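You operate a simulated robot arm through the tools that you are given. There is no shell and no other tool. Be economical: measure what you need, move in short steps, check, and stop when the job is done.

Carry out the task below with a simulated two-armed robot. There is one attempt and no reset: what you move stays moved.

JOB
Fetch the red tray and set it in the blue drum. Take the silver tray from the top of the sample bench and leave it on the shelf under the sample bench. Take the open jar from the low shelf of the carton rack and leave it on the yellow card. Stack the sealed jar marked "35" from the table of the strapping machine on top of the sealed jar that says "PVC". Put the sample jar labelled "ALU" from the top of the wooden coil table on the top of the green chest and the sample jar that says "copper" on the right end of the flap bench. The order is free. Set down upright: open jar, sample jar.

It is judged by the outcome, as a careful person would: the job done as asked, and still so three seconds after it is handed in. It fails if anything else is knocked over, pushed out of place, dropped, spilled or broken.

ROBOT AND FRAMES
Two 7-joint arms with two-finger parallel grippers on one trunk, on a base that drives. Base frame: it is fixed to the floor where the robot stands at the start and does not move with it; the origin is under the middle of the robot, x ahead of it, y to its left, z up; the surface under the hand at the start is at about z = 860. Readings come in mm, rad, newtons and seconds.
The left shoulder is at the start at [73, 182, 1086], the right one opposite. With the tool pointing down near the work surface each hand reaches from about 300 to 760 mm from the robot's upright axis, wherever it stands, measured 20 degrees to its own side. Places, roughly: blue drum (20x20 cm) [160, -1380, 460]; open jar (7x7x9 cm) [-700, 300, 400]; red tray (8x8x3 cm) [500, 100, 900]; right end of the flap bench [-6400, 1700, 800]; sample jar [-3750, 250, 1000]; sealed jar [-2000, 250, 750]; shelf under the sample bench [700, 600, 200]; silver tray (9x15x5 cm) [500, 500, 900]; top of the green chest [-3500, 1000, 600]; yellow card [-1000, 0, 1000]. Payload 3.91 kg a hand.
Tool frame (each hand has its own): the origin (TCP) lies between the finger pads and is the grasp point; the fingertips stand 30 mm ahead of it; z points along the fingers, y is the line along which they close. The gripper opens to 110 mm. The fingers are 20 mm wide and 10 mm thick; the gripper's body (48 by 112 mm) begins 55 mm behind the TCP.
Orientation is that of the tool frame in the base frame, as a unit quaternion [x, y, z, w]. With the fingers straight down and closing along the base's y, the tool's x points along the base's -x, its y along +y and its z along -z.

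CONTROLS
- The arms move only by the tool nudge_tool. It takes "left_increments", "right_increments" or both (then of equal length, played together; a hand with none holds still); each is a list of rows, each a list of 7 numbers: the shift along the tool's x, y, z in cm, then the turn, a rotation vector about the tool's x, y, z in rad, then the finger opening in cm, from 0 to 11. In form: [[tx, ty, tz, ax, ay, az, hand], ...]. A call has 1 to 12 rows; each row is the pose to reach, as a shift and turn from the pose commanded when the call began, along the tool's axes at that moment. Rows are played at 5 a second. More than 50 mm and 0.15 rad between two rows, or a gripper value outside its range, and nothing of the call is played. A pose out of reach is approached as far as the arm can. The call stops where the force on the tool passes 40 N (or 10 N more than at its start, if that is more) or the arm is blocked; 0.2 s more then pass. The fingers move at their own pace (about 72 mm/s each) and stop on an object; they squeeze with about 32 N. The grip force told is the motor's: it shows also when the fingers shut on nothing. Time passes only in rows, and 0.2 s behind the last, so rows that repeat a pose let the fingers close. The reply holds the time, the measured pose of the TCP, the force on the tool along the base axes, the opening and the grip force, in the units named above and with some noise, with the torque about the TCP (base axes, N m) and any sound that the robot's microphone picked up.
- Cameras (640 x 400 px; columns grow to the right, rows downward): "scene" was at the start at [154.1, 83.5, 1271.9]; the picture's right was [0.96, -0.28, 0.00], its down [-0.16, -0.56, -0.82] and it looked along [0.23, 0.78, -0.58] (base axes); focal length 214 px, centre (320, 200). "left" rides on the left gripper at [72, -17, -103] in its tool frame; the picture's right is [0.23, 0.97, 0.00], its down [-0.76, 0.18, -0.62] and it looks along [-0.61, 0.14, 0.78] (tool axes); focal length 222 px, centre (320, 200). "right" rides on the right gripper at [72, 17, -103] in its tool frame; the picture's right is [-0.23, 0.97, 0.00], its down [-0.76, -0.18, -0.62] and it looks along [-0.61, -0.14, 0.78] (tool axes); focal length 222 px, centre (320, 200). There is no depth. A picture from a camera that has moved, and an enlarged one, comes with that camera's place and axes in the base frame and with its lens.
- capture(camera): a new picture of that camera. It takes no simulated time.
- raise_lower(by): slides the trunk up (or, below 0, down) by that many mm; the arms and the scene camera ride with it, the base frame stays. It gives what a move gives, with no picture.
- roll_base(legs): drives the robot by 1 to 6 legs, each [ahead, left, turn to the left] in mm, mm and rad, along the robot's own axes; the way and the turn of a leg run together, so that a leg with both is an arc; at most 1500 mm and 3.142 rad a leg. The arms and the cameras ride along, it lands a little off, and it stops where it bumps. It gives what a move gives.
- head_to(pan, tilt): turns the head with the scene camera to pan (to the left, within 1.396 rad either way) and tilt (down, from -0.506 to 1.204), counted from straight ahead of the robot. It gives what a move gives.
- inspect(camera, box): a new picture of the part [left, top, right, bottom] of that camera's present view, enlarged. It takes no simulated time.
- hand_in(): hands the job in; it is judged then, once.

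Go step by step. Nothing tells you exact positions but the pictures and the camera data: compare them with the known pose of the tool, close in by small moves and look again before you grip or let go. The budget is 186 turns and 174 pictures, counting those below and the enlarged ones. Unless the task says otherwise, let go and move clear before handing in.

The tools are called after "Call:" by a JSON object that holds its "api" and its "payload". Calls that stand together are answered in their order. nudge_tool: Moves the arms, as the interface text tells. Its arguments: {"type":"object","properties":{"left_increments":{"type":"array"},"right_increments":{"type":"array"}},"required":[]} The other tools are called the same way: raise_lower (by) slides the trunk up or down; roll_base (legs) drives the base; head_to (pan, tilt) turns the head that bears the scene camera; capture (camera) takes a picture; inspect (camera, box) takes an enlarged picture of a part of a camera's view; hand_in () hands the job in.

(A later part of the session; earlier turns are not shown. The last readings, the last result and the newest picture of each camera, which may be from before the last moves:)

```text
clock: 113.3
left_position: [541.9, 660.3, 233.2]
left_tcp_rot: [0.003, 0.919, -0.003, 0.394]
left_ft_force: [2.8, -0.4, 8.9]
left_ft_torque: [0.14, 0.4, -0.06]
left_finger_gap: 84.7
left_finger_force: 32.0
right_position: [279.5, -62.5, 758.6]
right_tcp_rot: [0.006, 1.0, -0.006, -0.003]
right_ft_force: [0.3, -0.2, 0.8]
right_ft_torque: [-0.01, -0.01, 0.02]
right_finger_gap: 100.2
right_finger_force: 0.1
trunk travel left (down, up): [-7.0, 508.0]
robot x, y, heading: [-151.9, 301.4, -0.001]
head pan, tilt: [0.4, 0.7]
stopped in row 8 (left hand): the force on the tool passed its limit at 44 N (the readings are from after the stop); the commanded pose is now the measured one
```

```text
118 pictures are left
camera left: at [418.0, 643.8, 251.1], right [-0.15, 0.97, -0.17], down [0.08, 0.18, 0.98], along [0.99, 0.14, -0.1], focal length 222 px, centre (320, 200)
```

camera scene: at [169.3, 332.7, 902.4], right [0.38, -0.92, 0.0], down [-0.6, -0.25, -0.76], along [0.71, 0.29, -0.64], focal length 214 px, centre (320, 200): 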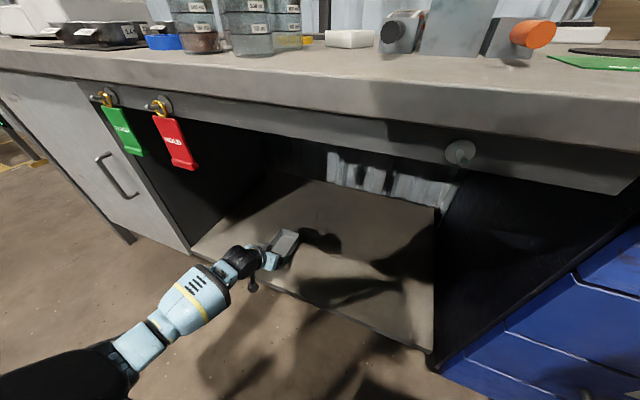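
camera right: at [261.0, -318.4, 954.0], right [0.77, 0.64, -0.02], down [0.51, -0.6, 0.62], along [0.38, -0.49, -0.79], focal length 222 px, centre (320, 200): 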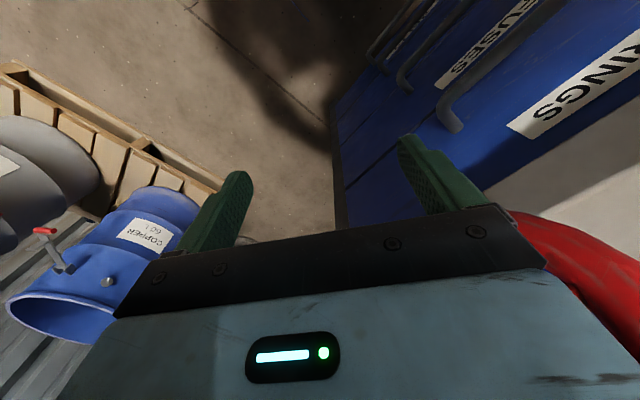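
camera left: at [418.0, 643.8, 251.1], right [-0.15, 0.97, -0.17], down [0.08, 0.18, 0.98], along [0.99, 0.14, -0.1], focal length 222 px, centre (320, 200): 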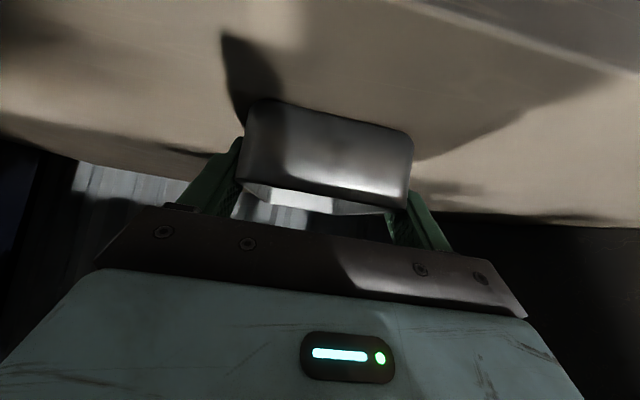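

Contact. I release and back out along the approach.

Call:
{"api": "nudge_tool", "payload": {"left_increments": [[0, 0, 0, 0, 0, 0, 8.7], [0, 0, 0, 0, 0, 0, 9.3], [0, 0, 0, 0, 0, 0, 10], [0, 0, 0, 0, 0, 0, 10], [0, 0, -3, 0, 0, 0, 10], [0, 0, -7, 0, 0, 0, 10], [1, 0, -11, 0, 0, 0, 10]]}}

Call:
{"api": "capture", "payload": {"camera": "left"}}

Call:
{"api": "capture", "payload": {"camera": "scene"}}

```text
clock: 114.9
left_position: [454.2, 660.2, 299.8]
left_tcp_rot: [0.002, 0.92, -0.003, 0.391]
left_ft_force: [0.9, -0.7, 0.7]
left_ft_torque: [0.01, -0.01, 0.02]
left_finger_gap: 100.0
left_finger_force: 0.1
right_position: [280.8, -62.7, 760.1]
right_tcp_rot: [0.006, 1.0, -0.006, -0.001]
right_ft_force: [0.5, -1.0, 0.8]
right_ft_torque: [0.0, 0.0, 0.02]
right_finger_gap: 99.8
right_finger_force: 0.1
trunk travel left (down, up): [-7.0, 508.0]
robot x, y, heading: [-155.9, 297.7, -0.009]
head pan, tilt: [0.4, 0.7]
```

```text
117 pictures are left
camera left: at [329.6, 643.4, 319.0], right [-0.15, 0.97, -0.17], down [0.08, 0.18, 0.98], along [0.98, 0.14, -0.11], focal length 222 px, centre (320, 200)
```

left: 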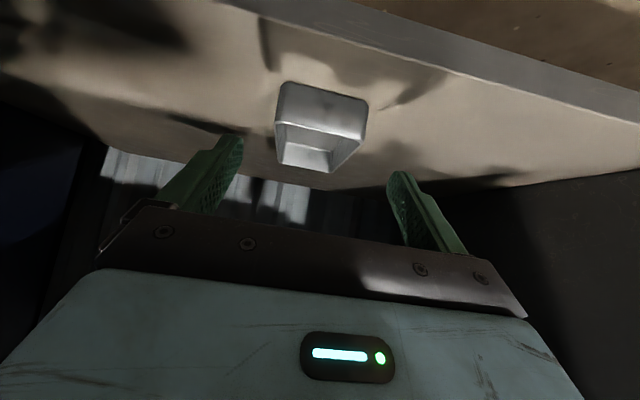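

```text
116 pictures are left
camera scene: at [169.0, 332.6, 902.5], right [0.38, -0.92, 0.0], down [-0.59, -0.25, -0.77], along [0.71, 0.29, -0.64], focal length 214 px, centre (320, 200)
```

scene: 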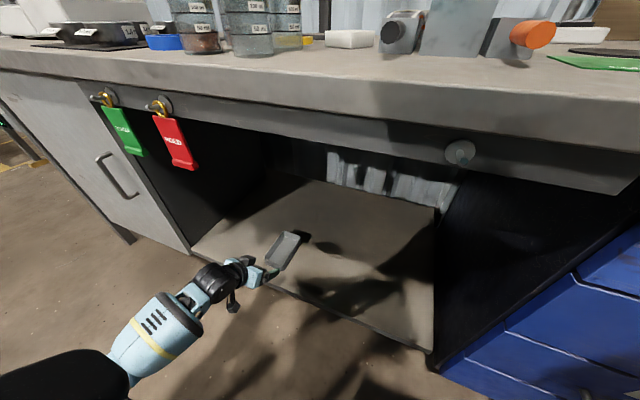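

The silver tray rests on the shelf. I withdraw the hand, turn left, and then raise.

Call:
{"api": "nudge_tool", "payload": {"left_increments": [[3, 0, -3, 0, 0, 0, 10], [6, 0, -6, 0, 0, 0, 10], [9, 0, -9, 0, 0, 0, 10], [11, 0, -11, 0, 0, 0, 10], [11, 0, -11, 0, 0.14, 0, 10], [11, 0, -11, 0, 0.28, 0, 10], [11, 0, -11, 0, 0.42, 0, 10], [11, 0, -11, 0, 0.56, 0, 10], [11, 0, -11, 0, 0.7, 0, 10], [11, 0, -11, 0, 0.79, 0, 10]]}}

Call:
{"api": "capture", "payload": {"camera": "scene"}}

```text
clock: 117.1
left_position: [298.2, 660.6, 295.7]
left_tcp_rot: [0.003, 1.0, -0.002, 0.004]
left_ft_force: [-0.9, -0.2, 0.0]
left_ft_torque: [0.02, 0.02, 0.0]
left_finger_gap: 99.8
left_finger_force: 0.0
right_position: [280.3, -62.6, 760.4]
right_tcp_rot: [0.006, 1.0, -0.006, -0.002]
right_ft_force: [-0.3, 0.9, 0.1]
right_ft_torque: [-0.01, 0.0, -0.01]
right_finger_gap: 99.9
right_finger_force: 0.0
trunk travel left (down, up): [-7.0, 508.0]
robot x, y, heading: [-151.2, 301.5, -0.009]
head pan, tilt: [0.4, 0.7]
```

```text
115 pictures are left
camera scene: at [169.1, 332.7, 902.5], right [0.38, -0.92, 0.0], down [-0.6, -0.25, -0.76], along [0.71, 0.29, -0.64], focal length 214 px, centre (320, 200)
```

scene: 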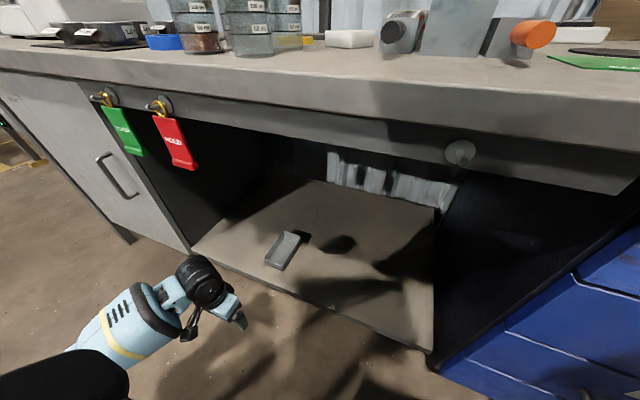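

Done there. Raise the trunk first (both hands are clear of the bench edge), then turn left to look toward the carton rack.

Call:
{"api": "raise_lower", "payload": {"by": 345}}

Call:
{"api": "roll_base", "payload": {"legs": [[0, 0, 0.9]]}}

Call:
{"api": "head_to", "payload": {"pan": 1.3, "tilt": 0.5}}

Call:
{"api": "capture", "payload": {"camera": "scene"}}

```text
clock: 120.5
left_position: [298.3, 660.9, 641.1]
left_tcp_rot: [0.003, 1.0, -0.002, 0.006]
left_ft_force: [0.8, -0.3, 0.1]
left_ft_torque: [0.02, 0.01, 0.01]
left_finger_gap: 100.2
left_finger_force: 0.1
right_position: [281.3, -62.1, 1104.9]
right_tcp_rot: [0.006, 1.0, -0.005, -0.002]
right_ft_force: [0.5, 0.0, -0.2]
right_ft_torque: [0.01, 0.01, 0.0]
right_finger_gap: 100.1
right_finger_force: 0.1
trunk travel left (down, up): [-352.0, 163.0]
robot x, y, heading: [-150.1, 301.7, -0.002]
head pan, tilt: [0.4, 0.7]
```

```text
clock: 123.2
left_position: [-163.2, 878.1, 641.6]
left_tcp_rot: [-0.44, 0.898, 0.001, 0.007]
left_ft_force: [0.4, 0.0, -0.3]
left_ft_torque: [-0.01, -0.02, -0.01]
left_finger_gap: 100.0
left_finger_force: 0.1
right_position: [401.0, 424.0, 1104.5]
right_tcp_rot: [-0.437, 0.9, -0.006, 0.001]
right_ft_force: [0.3, -0.3, 0.1]
right_ft_torque: [0.01, 0.0, -0.02]
right_finger_gap: 100.1
right_finger_force: 0.0
trunk travel left (down, up): [-352.0, 163.0]
robot x, y, heading: [-150.5, 301.7, 0.904]
head pan, tilt: [0.4, 0.7]
```

```text
clock: 124.5
left_position: [-161.7, 878.7, 641.3]
left_tcp_rot: [-0.439, 0.898, 0.001, 0.007]
left_ft_force: [-0.5, 0.7, 0.4]
left_ft_torque: [-0.01, 0.0, -0.01]
left_finger_gap: 100.1
left_finger_force: 0.2
right_position: [400.1, 423.4, 1105.0]
right_tcp_rot: [-0.437, 0.9, -0.006, 0.001]
right_ft_force: [-0.5, 0.1, 0.2]
right_ft_torque: [0.01, 0.0, 0.02]
right_finger_gap: 99.9
right_finger_force: 0.1
trunk travel left (down, up): [-352.0, 163.0]
robot x, y, heading: [-152.8, 305.6, 0.906]
head pan, tilt: [1.3, 0.499]
```

```text
114 pictures are left
camera scene: at [-127.9, 478.7, 1284.1], right [0.8, 0.6, 0.0], down [0.29, -0.38, -0.88], along [-0.52, 0.71, -0.48], focal length 214 px, centre (320, 200)
```

scene: 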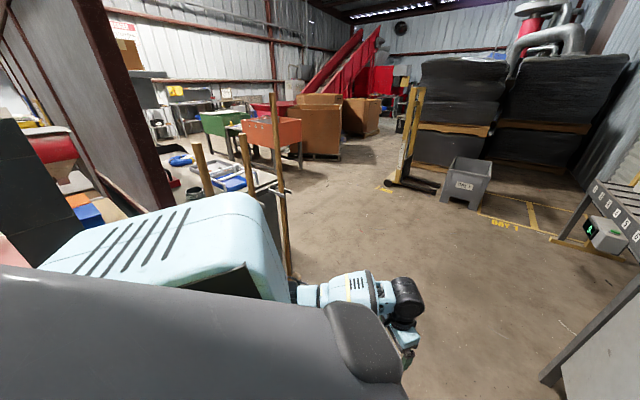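

I tuck and raise the left hand before turning further toward the rack.

Call:
{"api": "nudge_tool", "payload": {"left_increments": [[0, 0, -5, 0, 0, 0, 10], [0, 0, -10, 0, 0, 0, 10], [1, 0, -14.5, 0, 0, 0, 10], [2, -1, -19, 0, 0, 0, 10], [3, -2, -23.5, 0, 0, 0, 10], [4, -3, -28, 0, 0, 0, 10], [5, -4, -32.5, 0, 0, 0, 10], [6, -5, -37, 0, 0, 0, 10], [8, -6, -41, 0, 0, 0, 10], [10, -6, -45, 0, 0, 0, 10]]}}

Call:
{"api": "head_to", "payload": {"pan": 1.38, "tilt": 0.7}}

Call:
{"api": "roll_base", "payload": {"legs": [[0, 0, 0.5]]}}

Call:
{"api": "capture", "payload": {"camera": "scene"}}

```text
clock: 126.7
left_position: [-180.4, 756.6, 1091.3]
left_tcp_rot: [-0.44, 0.898, 0.001, 0.006]
left_ft_force: [0.1, 0.1, 0.2]
left_ft_torque: [0.01, 0.02, -0.01]
left_finger_gap: 99.9
left_finger_force: 0.0
right_position: [401.0, 423.0, 1105.2]
right_tcp_rot: [-0.436, 0.9, -0.006, 0.001]
right_ft_force: [-0.2, 0.3, -0.4]
right_ft_torque: [0.0, -0.02, 0.02]
right_finger_gap: 99.7
right_finger_force: 0.1
trunk travel left (down, up): [-352.0, 163.0]
robot x, y, heading: [-155.2, 302.8, 0.913]
head pan, tilt: [1.3, 0.499]
```

```text
clock: 127.4
left_position: [-179.4, 759.6, 1091.0]
left_tcp_rot: [-0.44, 0.898, 0.001, 0.006]
left_ft_force: [0.9, 0.1, -0.5]
left_ft_torque: [0.0, 0.0, -0.02]
left_finger_gap: 99.9
left_finger_force: 0.1
right_position: [401.0, 424.8, 1105.5]
right_tcp_rot: [-0.437, 0.899, -0.007, 0.001]
right_ft_force: [0.2, -0.6, -0.6]
right_ft_torque: [0.0, -0.03, -0.03]
right_finger_gap: 99.9
right_finger_force: 0.0
trunk travel left (down, up): [-352.0, 163.0]
robot x, y, heading: [-154.8, 302.8, 0.907]
head pan, tilt: [1.381, 0.7]
```

```text
clock: 129.2
left_position: [-394.3, 690.5, 1090.1]
left_tcp_rot: [-0.646, 0.763, 0.002, 0.007]
left_ft_force: [0.6, 0.1, -0.5]
left_ft_torque: [0.01, 0.05, 0.02]
left_finger_gap: 99.8
left_finger_force: 0.0
right_position: [276.5, 672.9, 1105.1]
right_tcp_rot: [-0.645, 0.764, -0.006, 0.003]
right_ft_force: [-0.8, -0.7, 0.7]
right_ft_torque: [-0.02, -0.02, -0.01]
right_finger_gap: 100.0
right_finger_force: 0.0
trunk travel left (down, up): [-352.0, 163.0]
robot x, y, heading: [-150.7, 305.4, 1.405]
head pan, tilt: [1.381, 0.7]
```

```text
113 pictures are left
camera scene: at [-212.6, 461.0, 1266.4], right [0.35, 0.94, 0.0], down [0.6, -0.22, -0.76], along [-0.72, 0.27, -0.64], focal length 214 px, centre (320, 200)
```

scene: 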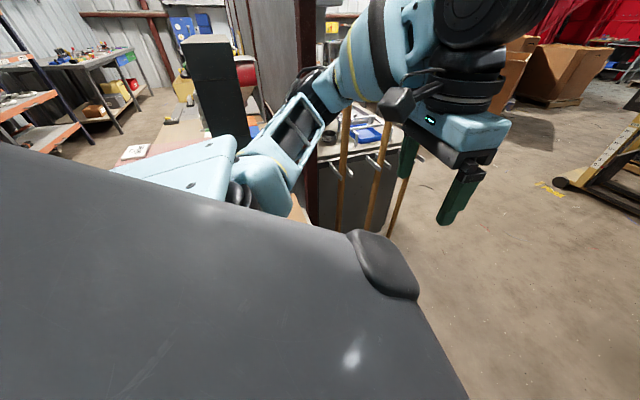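

I shift a little away from the rack side and turn further left to view it squarely.

Call:
{"api": "roll_base", "payload": {"legs": [[0, -90, 0], [0, 0, 0.5]]}}

Call:
{"api": "head_to", "payload": {"pan": 1.3, "tilt": 0.6}}

Call:
{"api": "capture", "payload": {"camera": "scene"}}

```text
clock: 132.1
left_position: [-460.6, 512.7, 1090.6]
left_tcp_rot: [0.815, -0.579, -0.004, -0.005]
left_ft_force: [-0.1, 0.5, -0.1]
left_ft_torque: [0.02, 0.01, 0.04]
left_finger_gap: 99.9
left_finger_force: 0.0
right_position: [135.9, 817.4, 1104.1]
right_tcp_rot: [0.813, -0.582, 0.005, -0.004]
right_ft_force: [0.3, -0.5, 0.1]
right_ft_torque: [0.02, -0.01, -0.01]
right_finger_gap: 100.1
right_finger_force: 0.1
trunk travel left (down, up): [-352.0, 163.0]
robot x, y, heading: [-65.5, 289.2, 1.904]
head pan, tilt: [1.381, 0.7]
```

```text
clock: 132.8
left_position: [-460.7, 513.4, 1090.2]
left_tcp_rot: [0.815, -0.58, -0.004, -0.005]
left_ft_force: [-0.2, -0.1, -0.3]
left_ft_torque: [0.0, 0.01, 0.0]
left_finger_gap: 99.9
left_finger_force: 0.0
right_position: [135.9, 817.5, 1105.4]
right_tcp_rot: [0.813, -0.582, 0.005, -0.004]
right_ft_force: [-0.9, -1.2, 1.3]
right_ft_torque: [-0.01, -0.03, 0.05]
right_finger_gap: 99.8
right_finger_force: 0.1
trunk travel left (down, up): [-352.0, 163.0]
robot x, y, heading: [-60.8, 287.6, 1.904]
head pan, tilt: [1.3, 0.6]
```

```text
112 pictures are left
camera scene: at [-196.8, 405.5, 1275.0], right [-0.06, 1.0, 0.0], down [0.56, 0.04, -0.82], along [-0.82, -0.05, -0.57], focal length 214 px, centre (320, 200)
```

scene: 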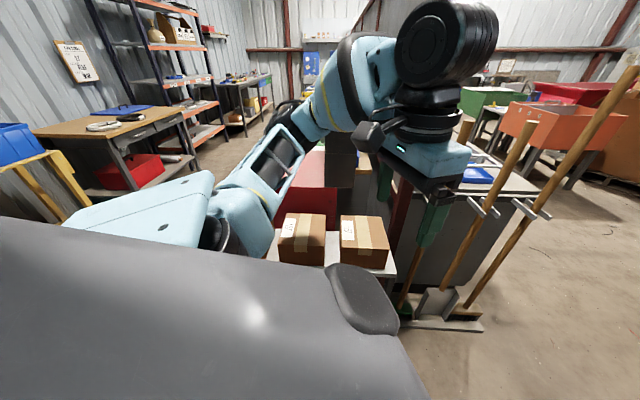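

The carton rack with two cartons is visible at about x −700, y 300–520. I turn to face it.

Call:
{"api": "roll_base", "payload": {"legs": [[0, 0, 0.6], [0, 0, 0.63]]}}

Call:
{"api": "head_to", "payload": {"pan": 0.0, "tilt": 0.6}}

Call:
{"api": "capture", "payload": {"camera": "scene"}}

```text
clock: 136.5
left_position: [-405.7, -13.6, 1091.1]
left_tcp_rot: [1.0, 0.001, -0.006, -0.001]
left_ft_force: [-0.2, 0.2, 0.1]
left_ft_torque: [-0.01, -0.01, -0.01]
left_finger_gap: 99.9
left_finger_force: 0.0
right_position: [-498.4, 648.7, 1105.8]
right_tcp_rot: [1.0, -0.003, 0.002, -0.007]
right_ft_force: [-0.4, -1.1, -0.3]
right_ft_torque: [-0.01, -0.02, 0.01]
right_finger_gap: 100.2
right_finger_force: 0.1
trunk travel left (down, up): [-352.0, 163.0]
robot x, y, heading: [-64.3, 286.2, 3.144]
head pan, tilt: [1.3, 0.6]
```

```text
clock: 138.0
left_position: [-407.0, -13.1, 1090.1]
left_tcp_rot: [1.0, 0.0, -0.007, -0.002]
left_ft_force: [-0.5, -0.1, -0.4]
left_ft_torque: [-0.01, -0.03, 0.01]
left_finger_gap: 100.1
left_finger_force: 0.0
right_position: [-498.7, 649.3, 1104.8]
right_tcp_rot: [1.0, -0.003, 0.002, -0.007]
right_ft_force: [-0.1, -0.4, 0.4]
right_ft_torque: [0.0, -0.02, 0.03]
right_finger_gap: 99.9
right_finger_force: 0.1
trunk travel left (down, up): [-352.0, 163.0]
robot x, y, heading: [-64.8, 288.1, 3.141]
head pan, tilt: [0.0, 0.6]
```

```text
111 pictures are left
camera scene: at [-285.3, 286.9, 1275.0], right [0.0, 1.0, 0.0], down [0.56, 0.0, -0.83], along [-0.83, 0.0, -0.56], focal length 214 px, centre (320, 200)
```

scene: 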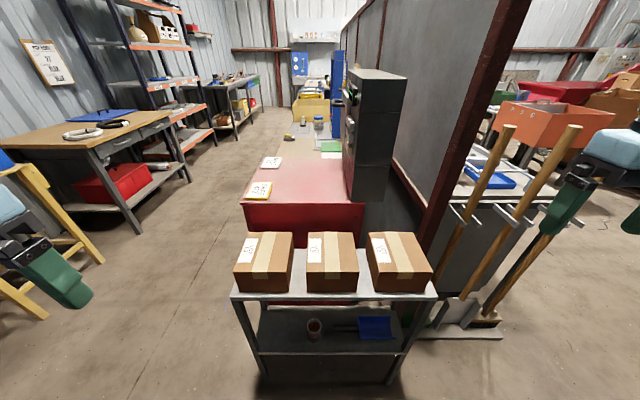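

Clear view: the open jar stands on the low shelf at about (−675, 269), beside a blue dustpan; yellow card on the red table behind left. I move into position and tuck the right hand back.

Call:
{"api": "nudge_tool", "payload": {"right_increments": [[4, 0, 0, 0, 0, 0, 10], [8, 2, 0, 0, 0, 0, 10], [10, 4, 0, 0, 0, 0, 10]]}}

Call:
{"api": "roll_base", "payload": {"legs": [[60, -45, 0]]}}

Call:
{"api": "raise_lower", "payload": {"by": -250}}

Call:
{"api": "capture", "payload": {"camera": "scene"}}

```text
clock: 138.8
left_position: [-407.3, -13.7, 1090.6]
left_tcp_rot: [1.0, 0.0, -0.006, -0.002]
left_ft_force: [-0.6, -0.3, -0.1]
left_ft_torque: [0.01, -0.02, -0.02]
left_finger_gap: 100.1
left_finger_force: 0.1
right_position: [-398.2, 610.0, 1103.2]
right_tcp_rot: [1.0, -0.003, 0.003, -0.006]
right_ft_force: [0.3, 0.1, -0.3]
right_ft_torque: [0.01, 0.0, 0.02]
right_finger_gap: 99.9
right_finger_force: 0.1
trunk travel left (down, up): [-352.0, 163.0]
robot x, y, heading: [-63.2, 290.5, 3.14]
head pan, tilt: [0.0, 0.6]
```

```text
clock: 139.9
left_position: [-465.5, 31.4, 1090.4]
left_tcp_rot: [1.0, 0.001, -0.006, -0.001]
left_ft_force: [-1.1, -0.3, 0.5]
left_ft_torque: [-0.02, 0.01, -0.01]
left_finger_gap: 100.0
left_finger_force: 0.1
right_position: [-458.4, 655.7, 1102.7]
right_tcp_rot: [1.0, -0.003, 0.002, -0.007]
right_ft_force: [-0.2, -0.2, 0.2]
right_ft_torque: [0.01, -0.02, -0.01]
right_finger_gap: 100.0
right_finger_force: 0.1
trunk travel left (down, up): [-352.0, 163.0]
robot x, y, heading: [-125.6, 332.8, 3.141]
head pan, tilt: [0.0, 0.6]
```

```text
clock: 142.5
left_position: [-465.9, 30.3, 840.4]
left_tcp_rot: [1.0, 0.001, -0.007, -0.001]
left_ft_force: [0.4, -0.4, -0.1]
left_ft_torque: [0.01, 0.03, -0.01]
left_finger_gap: 100.1
left_finger_force: 0.1
right_position: [-457.6, 655.4, 853.4]
right_tcp_rot: [1.0, -0.002, 0.002, -0.006]
right_ft_force: [0.3, -0.9, -0.2]
right_ft_torque: [-0.04, 0.0, 0.0]
right_finger_gap: 99.9
right_finger_force: 0.0
trunk travel left (down, up): [-102.0, 413.0]
robot x, y, heading: [-124.3, 334.8, 3.14]
head pan, tilt: [0.0, 0.6]
```

```text
110 pictures are left
camera scene: at [-430.3, 331.4, 1001.4], right [0.0, 1.0, 0.0], down [0.56, 0.0, -0.83], along [-0.83, 0.0, -0.56], focal length 214 px, centre (320, 200)
```

scene: 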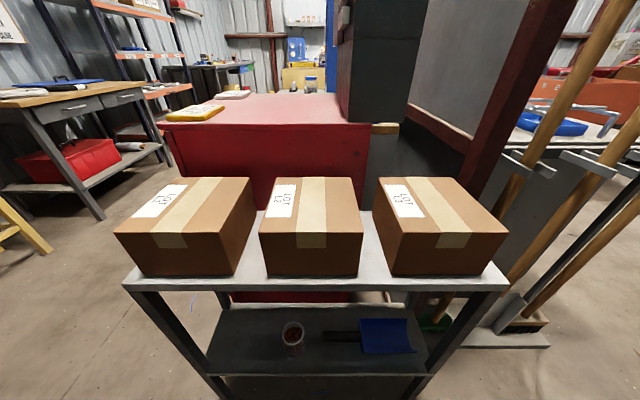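

I look closer at the jar on the low shelf.

Call:
{"api": "inspect", "payload": {"camera": "scene", "box": [200, 290, 440, 400]}}

Call:
{"api": "inspect", "payload": {"camera": "scene", "box": [150, 60, 360, 140]}}

```text
2.67 times, centred on (320, 345) of scene
camera zoom: at [-430.3, 331.4, 1001.4], right [0.0, 1.0, 0.0], down [0.56, 0.0, -0.83], along [-0.83, 0.0, -0.56], focal length 572 px, centre (320, -187)
```

zoom: 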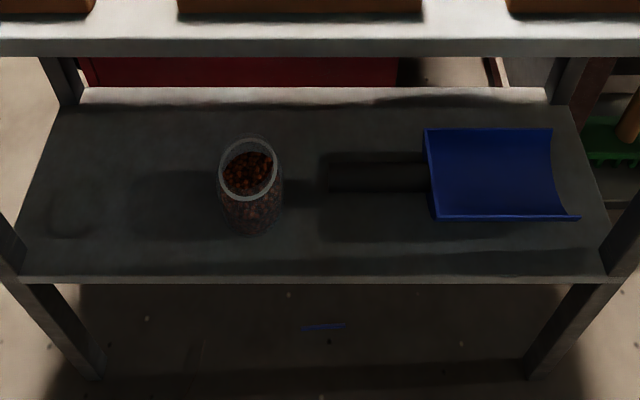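

```text
3.05 times, centred on (255, 100) of scene
camera zoom: at [-430.3, 331.4, 1001.4], right [0.0, 1.0, 0.0], down [0.56, 0.0, -0.83], along [-0.83, 0.0, -0.56], focal length 654 px, centre (518, 505)
```

zoom: 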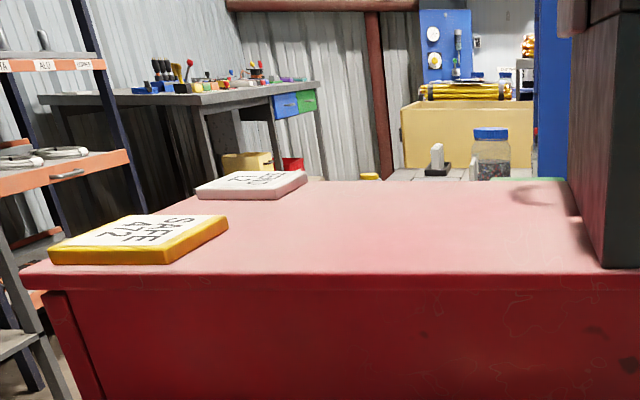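

The jar (open, with brown pellets) is at about (−665, 270), base z≈402; the yellow card's centre at about (−900, 78, 905). I lower the left hand and pitch it 50° forward in front of the jar.

Call:
{"api": "nudge_tool", "payload": {"left_increments": [[0, 0, 4.9, 0, 0, 0, 10], [0, 0, 9.8, 0, 0, 0, 10], [0, -2, 14, 0, -0.1, 0, 10], [0, -4, 18, 0, -0.24, 0, 10], [0, -6, 22, 0, -0.38, 0, 10], [-1, -8, 26, 0, -0.52, 0, 10], [-2, -11, 29, 0, -0.66, 0, 10], [-3, -14, 32, 0, -0.8, 0, 10], [-4, -17, 35, 0, -0.873, 0, 10], [-5, -20.5, 37, 0, -0.873, 0, 10], [-6, -23, 39, 0, -0.873, 0, 10], [-7, -24, 39.5, 0, -0.873, 0, 10]]}}

Call:
{"api": "capture", "payload": {"camera": "left"}}

Call:
{"api": "capture", "payload": {"camera": "scene"}}

```text
clock: 145.1
left_position: [-538.7, 272.9, 447.4]
left_tcp_rot: [0.903, 0.001, -0.429, -0.001]
left_ft_force: [-1.3, -0.1, -0.5]
left_ft_torque: [0.01, 0.01, 0.01]
left_finger_gap: 100.1
left_finger_force: 0.2
left hand out of reach, approached as far as the arm can: row 2, 3, 4, 5, 6, 7, 8
right_position: [-458.0, 653.2, 853.6]
right_tcp_rot: [1.0, -0.003, 0.001, -0.006]
right_ft_force: [-0.2, -0.1, 0.5]
right_ft_torque: [-0.02, 0.02, 0.01]
right_finger_gap: 100.2
right_finger_force: 0.1
trunk travel left (down, up): [-102.0, 413.0]
robot x, y, heading: [-122.8, 335.0, 3.147]
head pan, tilt: [0.0, 0.6]
```

```text
107 pictures are left
camera left: at [-413.9, 290.0, 455.5], right [0.15, -0.97, -0.18], down [0.0, -0.18, 0.98], along [-0.99, -0.14, -0.03], focal length 222 px, centre (320, 200)
```

left: 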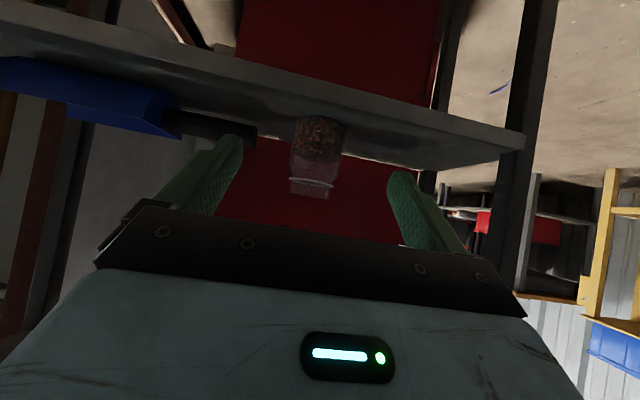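

```text
106 pictures are left
camera scene: at [-430.5, 331.4, 1001.3], right [0.0, 1.0, 0.0], down [0.56, 0.0, -0.83], along [-0.83, 0.0, -0.56], focal length 214 px, centre (320, 200)
```

scene: 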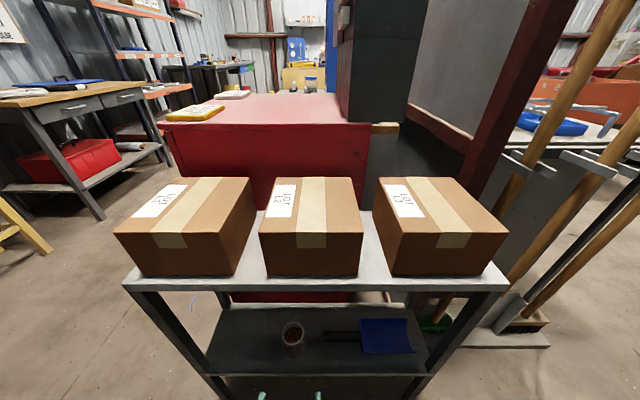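

Combining views, the shelf is at z≈358 and the jar axis about (−680, 267), top ≈448. I slide in toward it at z≈405 and check.

Call:
{"api": "nudge_tool", "payload": {"left_increments": [[-0.4, 0.3, 3.6, 0, 0, 0, 10], [0, 0.6, 6.5, 0, 0, 0, 10], [-2.6, 0.6, 9.6, 0, 0, 0, 10], [-3.9, 0.6, 11.2, 0, 0, 0, 10]]}}

Call:
{"api": "capture", "payload": {"camera": "left"}}

Call:
{"api": "inspect", "payload": {"camera": "scene", "box": [200, 290, 440, 400]}}

```text
clock: 146.1
left_position: [-652.6, 265.9, 407.9]
left_tcp_rot: [0.904, 0.002, -0.428, 0.0]
left_ft_force: [0.6, -0.2, -0.2]
left_ft_torque: [0.0, -0.01, -0.01]
left_finger_gap: 100.0
left_finger_force: 0.1
right_position: [-458.5, 653.9, 854.0]
right_tcp_rot: [1.0, -0.002, 0.002, -0.006]
right_ft_force: [-0.5, 0.4, -0.6]
right_ft_torque: [-0.02, 0.03, 0.02]
right_finger_gap: 100.2
right_finger_force: 0.0
trunk travel left (down, up): [-102.0, 413.0]
robot x, y, heading: [-121.4, 331.7, 3.145]
head pan, tilt: [0.0, 0.6]
```

```text
105 pictures are left
camera left: at [-525.8, 282.6, 415.9], right [0.15, -0.97, -0.18], down [0.0, -0.18, 0.98], along [-0.99, -0.14, -0.03], focal length 222 px, centre (320, 200)
```

left: 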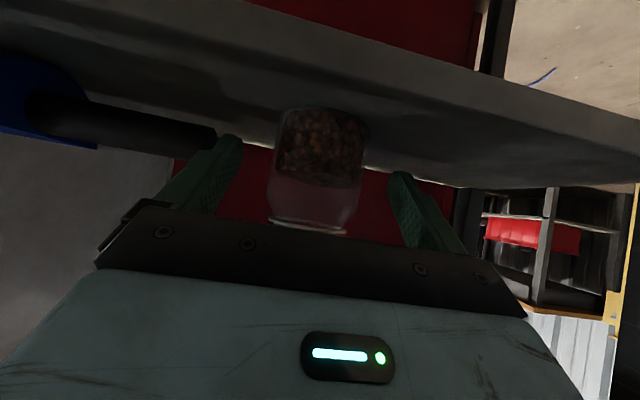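

```text
2.67 times, centred on (320, 345) of scene
camera zoom: at [-430.5, 331.4, 1001.2], right [0.0, 1.0, 0.0], down [0.56, 0.0, -0.83], along [-0.83, 0.0, -0.56], focal length 572 px, centre (320, -187)
```

zoom: 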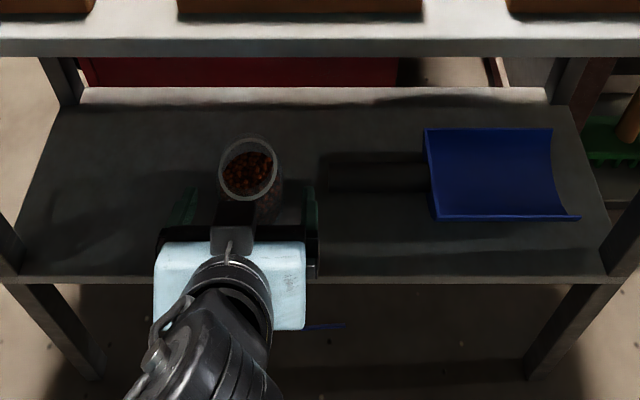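

The jar's axis seems near x≈−692. I advance 35 mm more and look.

Call:
{"api": "nudge_tool", "payload": {"left_increments": [[-1.2, 0, 1.4, 0, 0, 0, 10], [-2.25, 0, 2.7, 0, 0, 0, 10]]}}

Call:
{"api": "inspect", "payload": {"camera": "scene", "box": [230, 300, 370, 400]}}

Call:
{"api": "capture", "payload": {"camera": "left"}}

```text
clock: 146.7
left_position: [-685.5, 264.5, 408.6]
left_tcp_rot: [0.904, 0.001, -0.428, -0.001]
left_ft_force: [-0.7, 0.1, -0.5]
left_ft_torque: [0.0, 0.02, 0.02]
left_finger_gap: 99.8
left_finger_force: 0.1
right_position: [-458.2, 655.1, 854.5]
right_tcp_rot: [1.0, -0.003, 0.002, -0.007]
right_ft_force: [0.5, 0.7, 0.1]
right_ft_torque: [-0.02, -0.04, 0.01]
right_finger_gap: 100.0
right_finger_force: 0.1
trunk travel left (down, up): [-102.0, 413.0]
robot x, y, heading: [-122.2, 330.5, 3.142]
head pan, tilt: [0.0, 0.6]
```

```text
4.00 times, centred on (300, 350) of scene
camera zoom: at [-430.5, 331.4, 1001.2], right [0.0, 1.0, 0.0], down [0.56, 0.0, -0.83], along [-0.83, 0.0, -0.56], focal length 858 px, centre (400, -400)
```

zoom: 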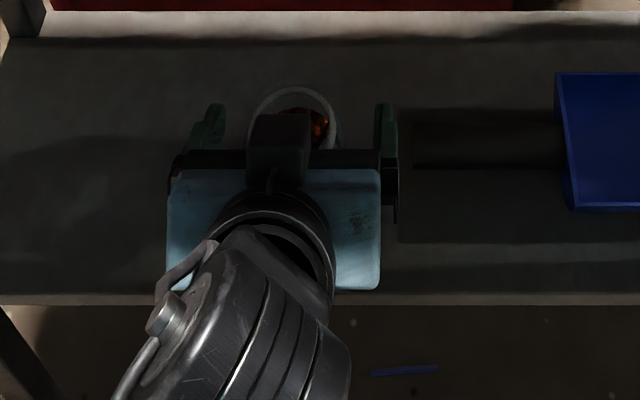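

```text
102 pictures are left
camera left: at [-559.8, 283.0, 416.2], right [0.14, -0.97, -0.18], down [0.0, -0.18, 0.98], along [-0.99, -0.14, -0.03], focal length 222 px, centre (320, 200)
```

left: 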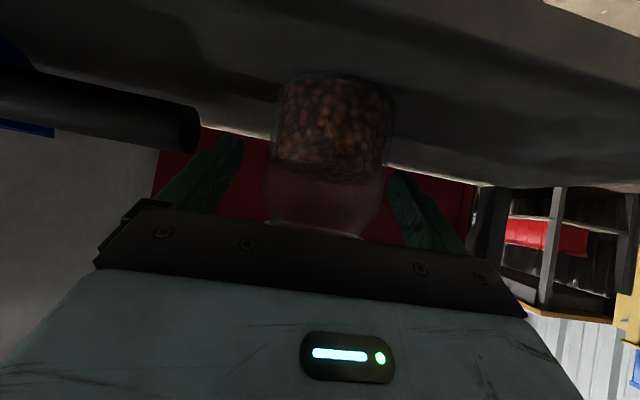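

The jar axis is near x −691, widest below z≈400. I lower 12 mm, advance 5 mm and close.

Call:
{"api": "nudge_tool", "payload": {"left_increments": [[0.6, -0.1, 1.15, 0, 0, 0, 10], [0.6, -0.1, 1.15, 0, 0, 0, 8], [0.6, -0.1, 1.15, 0, 0, 0, 6], [0.6, -0.1, 1.15, 0, 0, 0, 5], [0.6, -0.1, 1.15, 0, 0, 0, 5]]}}

Call:
{"api": "capture", "payload": {"camera": "left"}}

```text
clock: 147.9
left_position: [-692.0, 267.0, 394.9]
left_tcp_rot: [0.904, 0.002, -0.428, -0.001]
left_ft_force: [2.5, 0.4, 3.5]
left_ft_torque: [0.0, 0.0, -0.01]
left_finger_gap: 63.2
left_finger_force: 32.7
right_position: [-457.0, 655.2, 854.2]
right_tcp_rot: [1.0, -0.003, 0.001, -0.007]
right_ft_force: [-0.5, -1.6, -1.5]
right_ft_torque: [-0.03, 0.04, -0.03]
right_finger_gap: 100.0
right_finger_force: 0.0
trunk travel left (down, up): [-102.0, 413.0]
robot x, y, heading: [-123.4, 328.4, 3.14]
head pan, tilt: [0.0, 0.6]
```

```text
101 pictures are left
camera left: at [-564.3, 284.3, 404.1], right [0.15, -0.97, -0.18], down [0.0, -0.18, 0.98], along [-0.99, -0.14, -0.03], focal length 222 px, centre (320, 200)
```

left: 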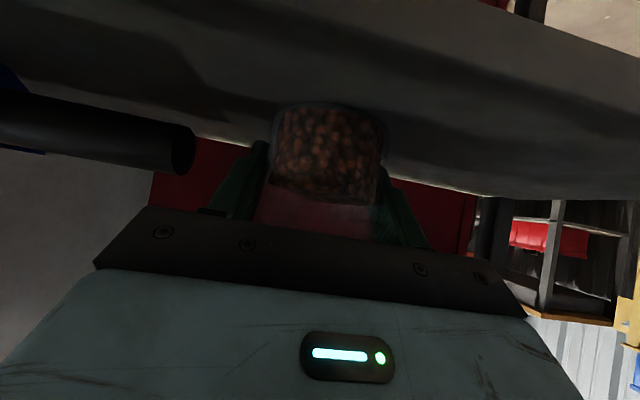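

Gripped. I lift 25 mm and slide straight back out.

Call:
{"api": "nudge_tool", "payload": {"left_increments": [[-0.77, 0, -0.64, 0, 0, 0, 4.5], [-1.9, 0, -1.6, 0, 0, 0, 4.5], [0.7, 0, -4.66, 0, 0, 0, 4.5], [3.2, 0, -7.7, 0, 0, 0, 4.5], [5.8, 0, -10.8, 0, 0, 0, 4.5], [8.4, 0, -13.8, 0, 0, 0, 4.5]]}}

Call:
{"api": "capture", "payload": {"camera": "left"}}

Call:
{"api": "capture", "payload": {"camera": "scene"}}

```text
clock: 149.1
left_position: [-661.3, 239.9, 486.5]
left_tcp_rot: [0.85, -0.026, -0.525, 0.035]
left_ft_force: [0.5, 0.3, -4.1]
left_ft_torque: [0.0, 0.0, 0.0]
left_finger_gap: 63.1
left_finger_force: 32.2
right_position: [-458.8, 654.0, 853.3]
right_tcp_rot: [1.0, -0.002, 0.002, -0.006]
right_ft_force: [-0.3, 0.4, -0.2]
right_ft_torque: [0.01, -0.01, 0.0]
right_finger_gap: 100.2
right_finger_force: 0.0
trunk travel left (down, up): [-102.0, 413.0]
robot x, y, heading: [-123.4, 329.7, 3.14]
head pan, tilt: [0.0, 0.6]
stopped in row 6 (left hand): the arm was blocked; the commanded pose is now the measured one
```

```text
100 pictures are left
camera left: at [-535.4, 253.6, 464.8], right [0.09, -0.99, -0.12], down [0.22, -0.09, 0.97], along [-0.97, -0.12, 0.2], focal length 222 px, centre (320, 200)
```

left: 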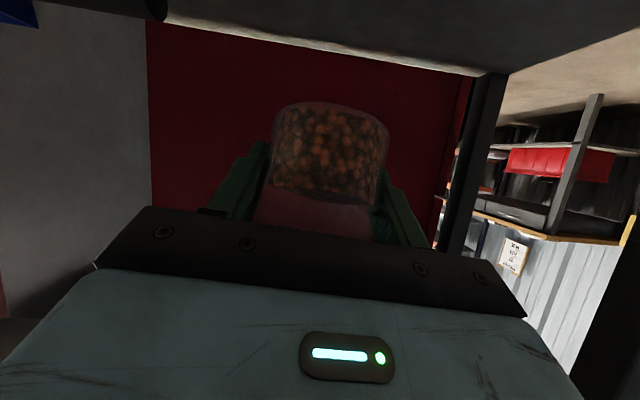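

```text
99 pictures are left
camera scene: at [-431.1, 331.3, 1000.5], right [0.0, 1.0, 0.0], down [0.57, 0.0, -0.82], along [-0.82, 0.0, -0.57], focal length 214 px, centre (320, 200)
```

scene: 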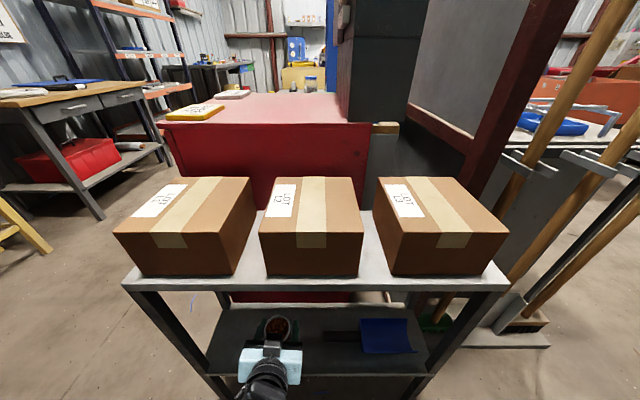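

The arm got blocked while folding (jar is still held, slightly tilted). I back the base out instead.

Call:
{"api": "roll_base", "payload": {"legs": [[-160, 0, 0]]}}

Call:
{"api": "capture", "payload": {"camera": "scene"}}

Call:
{"api": "capture", "payload": {"camera": "left"}}

```text
clock: 150.5
left_position: [-504.1, 238.9, 487.2]
left_tcp_rot: [0.849, -0.026, -0.526, 0.036]
left_ft_force: [0.1, -0.4, -3.8]
left_ft_torque: [0.02, -0.01, 0.01]
left_finger_gap: 63.0
left_finger_force: 32.3
right_position: [-300.3, 654.3, 853.2]
right_tcp_rot: [1.0, -0.002, 0.001, -0.006]
right_ft_force: [-0.9, -0.4, -0.1]
right_ft_torque: [0.0, -0.02, -0.02]
right_finger_gap: 99.9
right_finger_force: 0.1
trunk travel left (down, up): [-102.0, 413.0]
robot x, y, heading: [35.6, 331.2, -3.14]
head pan, tilt: [0.0, 0.6]
```

```text
98 pictures are left
camera scene: at [-271.9, 331.1, 1001.3], right [0.0, 1.0, 0.0], down [0.56, 0.0, -0.83], along [-0.83, 0.0, -0.56], focal length 214 px, centre (320, 200)
```

scene: 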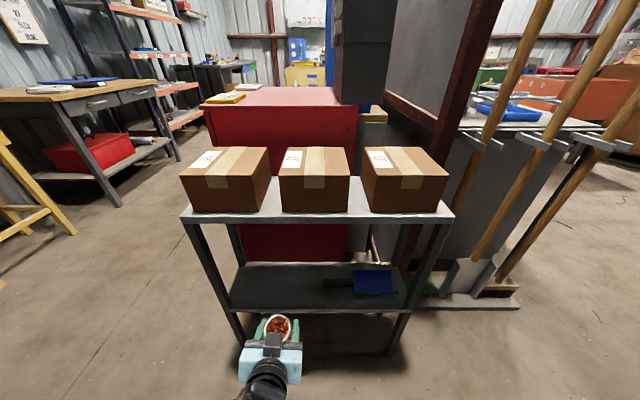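

```text
97 pictures are left
camera left: at [-376.5, 253.5, 466.1], right [0.09, -0.99, -0.12], down [0.22, -0.09, 0.97], along [-0.97, -0.12, 0.21], focal length 222 px, centre (320, 200)
```

left: 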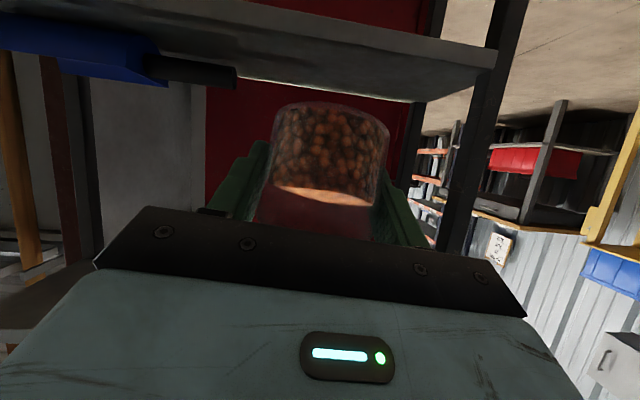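

Out of the rack. I straighten the jar, raise the trunk, and view.

Call:
{"api": "nudge_tool", "payload": {"left_increments": [[-2, 1, 0, 0.02, 0.11, -0.04, 4.5], [-4, 2, 0, 0.041, 0.225, -0.081, 4.5], [-6, 4, 0, 0.041, 0.225, -0.081, 4.5]]}}

Call:
{"api": "raise_lower", "payload": {"by": 250}}

Call:
{"api": "capture", "payload": {"camera": "left"}}

```text
clock: 151.3
left_position: [-530.6, 206.6, 545.9]
left_tcp_rot: [0.903, 0.005, -0.43, -0.003]
left_ft_force: [1.2, 1.3, -5.0]
left_ft_torque: [-0.01, 0.02, -0.03]
left_finger_gap: 63.0
left_finger_force: 31.7
right_position: [-300.9, 655.8, 851.0]
right_tcp_rot: [1.0, -0.001, 0.003, -0.007]
right_ft_force: [-1.1, 0.3, 0.0]
right_ft_torque: [-0.07, 0.01, 0.02]
right_finger_gap: 100.0
right_finger_force: 0.1
trunk travel left (down, up): [-102.0, 413.0]
robot x, y, heading: [39.2, 332.4, -3.142]
head pan, tilt: [0.0, 0.6]
```

```text
clock: 153.9
left_position: [-536.0, 193.1, 800.2]
left_tcp_rot: [0.9, 0.0, -0.435, 0.013]
left_ft_force: [-0.6, 0.0, -4.4]
left_ft_torque: [0.01, 0.03, -0.03]
left_finger_gap: 63.4
left_finger_force: 31.9
right_position: [-302.1, 654.3, 1102.9]
right_tcp_rot: [1.0, -0.002, 0.002, -0.006]
right_ft_force: [0.4, -0.2, -0.7]
right_ft_torque: [0.02, -0.01, -0.01]
right_finger_gap: 99.9
right_finger_force: 0.1
trunk travel left (down, up): [-352.0, 163.0]
robot x, y, heading: [36.1, 331.7, -3.14]
head pan, tilt: [0.0, 0.6]
```

```text
96 pictures are left
camera left: at [-409.5, 211.3, 806.2], right [0.15, -0.98, -0.16], down [0.02, -0.16, 0.99], along [-0.99, -0.15, 0.0], focal length 222 px, centre (320, 200)
```

left: 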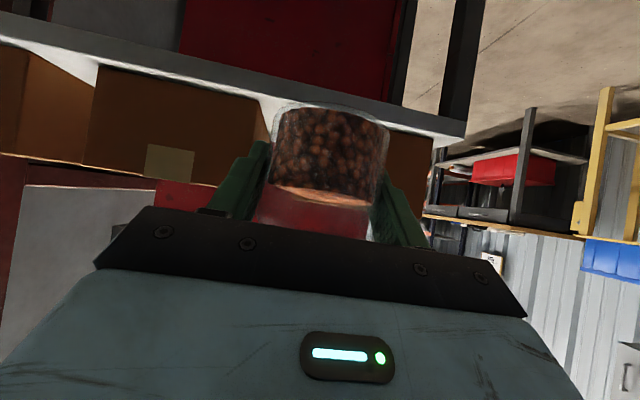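

Jar upright. I raise the hand above carton height and drive forward-left toward the card.

Call:
{"api": "nudge_tool", "payload": {"left_increments": [[-3.5, 0, -3, 0, 0, 0, 4.5], [-7, 0, -6, 0, 0, 0, 4.5], [-10.5, 0, -9, 0, 0, 0, 4.5], [-14, 0, -12, 0, 0, 0, 4.5], [-17.6, 0, -14.8, 0, 0, 0, 4.5], [-17.6, 0, -14.8, 0, 0, 0, 4.5]]}}

Call:
{"api": "roll_base", "payload": {"legs": [[80, 140, 0]]}}

Call:
{"api": "capture", "payload": {"camera": "scene"}}

Call:
{"api": "capture", "payload": {"camera": "left"}}

```text
clock: 155.3
left_position: [-525.9, 185.1, 1015.7]
left_tcp_rot: [0.905, 0.006, -0.424, 0.027]
left_ft_force: [0.2, 0.2, -3.8]
left_ft_torque: [-0.02, 0.0, 0.0]
left_finger_gap: 63.1
left_finger_force: 32.0
right_position: [-301.0, 655.0, 1103.6]
right_tcp_rot: [1.0, -0.001, 0.001, -0.006]
right_ft_force: [-0.1, 1.4, 0.4]
right_ft_torque: [-0.02, 0.02, -0.05]
right_finger_gap: 100.2
right_finger_force: 0.1
trunk travel left (down, up): [-352.0, 163.0]
robot x, y, heading: [35.5, 329.3, -3.145]
head pan, tilt: [0.0, 0.6]
```

```text
clock: 157.1
left_position: [-607.5, 46.0, 1019.9]
left_tcp_rot: [0.903, 0.01, -0.43, 0.026]
left_ft_force: [0.5, -0.6, -4.3]
left_ft_torque: [0.0, -0.01, 0.03]
left_finger_gap: 63.0
left_finger_force: 32.0
right_position: [-380.4, 516.8, 1102.7]
right_tcp_rot: [1.0, 0.0, 0.002, -0.006]
right_ft_force: [-0.7, -1.2, 0.3]
right_ft_torque: [0.02, -0.01, 0.01]
right_finger_gap: 99.8
right_finger_force: 0.0
trunk travel left (down, up): [-352.0, 163.0]
robot x, y, heading: [-39.5, 197.8, -3.138]
head pan, tilt: [0.0, 0.6]
```

```text
95 pictures are left
camera scene: at [-266.4, 194.0, 1274.9], right [0.0, 1.0, 0.0], down [0.57, 0.0, -0.82], along [-0.82, 0.0, -0.57], focal length 214 px, centre (320, 200)
```

scene: 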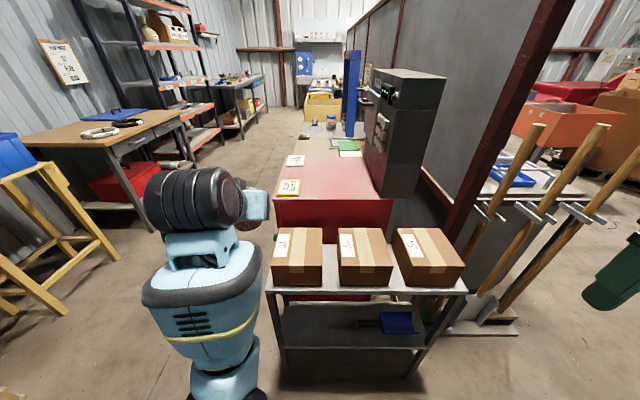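

```text
94 pictures are left
camera left: at [-481.2, 69.2, 1028.3], right [0.18, -0.97, -0.14], down [0.01, -0.14, 0.99], along [-0.98, -0.18, -0.02], focal length 222 px, centre (320, 200)
```

left: 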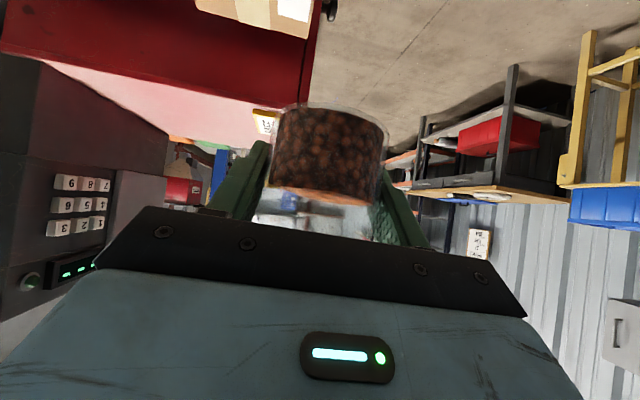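

Card near (−890, 80, 905). I drive 130 mm ahead and then look again at hand and card.

Call:
{"api": "roll_base", "payload": {"legs": [[130, 0, 0]]}}

Call:
{"api": "capture", "payload": {"camera": "left"}}

Call:
{"api": "inspect", "payload": {"camera": "scene", "box": [200, 120, 400, 245]}}

```text
clock: 158.4
left_position: [-739.3, 44.7, 1020.3]
left_tcp_rot: [0.903, 0.011, -0.428, 0.029]
left_ft_force: [-0.9, 0.0, -5.5]
left_ft_torque: [-0.01, -0.01, 0.0]
left_finger_gap: 63.4
left_finger_force: 32.0
right_position: [-512.9, 516.3, 1102.4]
right_tcp_rot: [1.0, -0.001, 0.003, -0.006]
right_ft_force: [0.4, -0.4, 0.7]
right_ft_torque: [0.02, -0.02, 0.0]
right_finger_gap: 99.8
right_finger_force: 0.0
trunk travel left (down, up): [-352.0, 163.0]
robot x, y, heading: [-173.5, 194.8, -3.138]
head pan, tilt: [0.0, 0.6]
```

```text
93 pictures are left
camera left: at [-612.8, 68.0, 1027.7], right [0.19, -0.97, -0.13], down [0.01, -0.14, 0.99], along [-0.98, -0.18, -0.02], focal length 222 px, centre (320, 200)
```

left: 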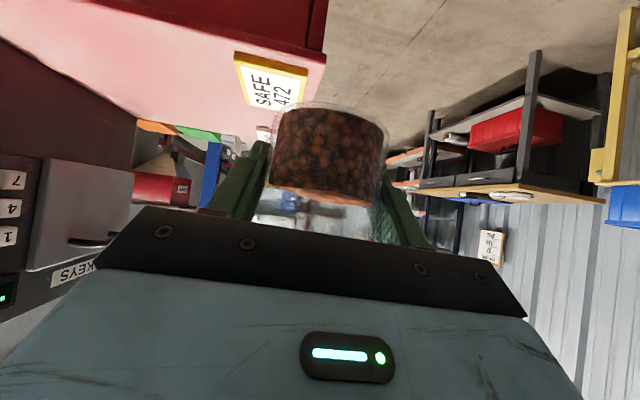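

```text
3.20 times, centred on (300, 182) of scene
camera zoom: at [-397.8, 193.9, 1274.8], right [0.0, 1.0, 0.0], down [0.57, 0.0, -0.82], along [-0.82, 0.0, -0.57], focal length 686 px, centre (384, 256)
```

zoom: 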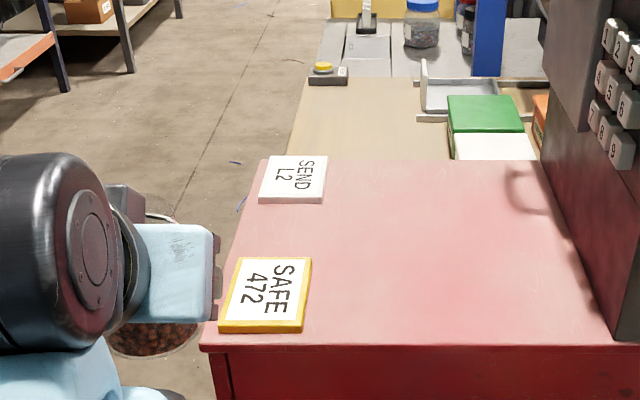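

The card (SAFE 472, yellow rim) has its centre near (−880, 92), top ≈904. I move the jar over it, correct the slight roll, and check.

Call:
{"api": "nudge_tool", "payload": {"left_increments": [[-3.2, -1.6, 3.7, 0.03, 0, 0, 4.5], [-6.2, -3.2, 7.3, 0.062, 0, -0.005, 4.5], [-9.07, -4.7, 10.8, 0.062, 0, -0.005, 4.5], [-6.8, -4.7, 12.7, 0.062, 0, -0.005, 4.5], [-5.2, -4.7, 14.0, 0.062, 0, -0.005, 4.5], [-5.2, -4.7, 14.0, 0.062, 0, -0.005, 4.5]]}}

Call:
{"api": "capture", "payload": {"camera": "left"}}

Call:
{"api": "inspect", "payload": {"camera": "scene", "box": [200, 120, 400, 245]}}

```text
refused: row 1 steps farther than a row can; nothing moved
```

```text
91 pictures are left
camera left: at [-612.8, 68.0, 1027.7], right [0.19, -0.97, -0.13], down [0.01, -0.14, 0.99], along [-0.98, -0.18, -0.02], focal length 222 px, centre (320, 200)
```

left: 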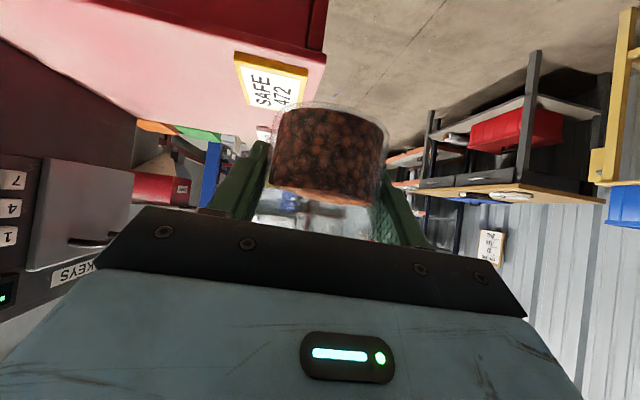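

```text
3.20 times, centred on (300, 182) of scene
camera zoom: at [-397.8, 193.9, 1274.8], right [0.0, 1.0, 0.0], down [0.57, 0.0, -0.82], along [-0.82, 0.0, -0.57], focal length 686 px, centre (384, 256)
```

zoom: 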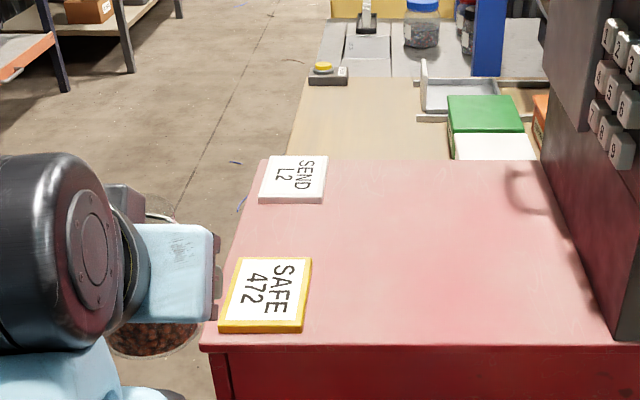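

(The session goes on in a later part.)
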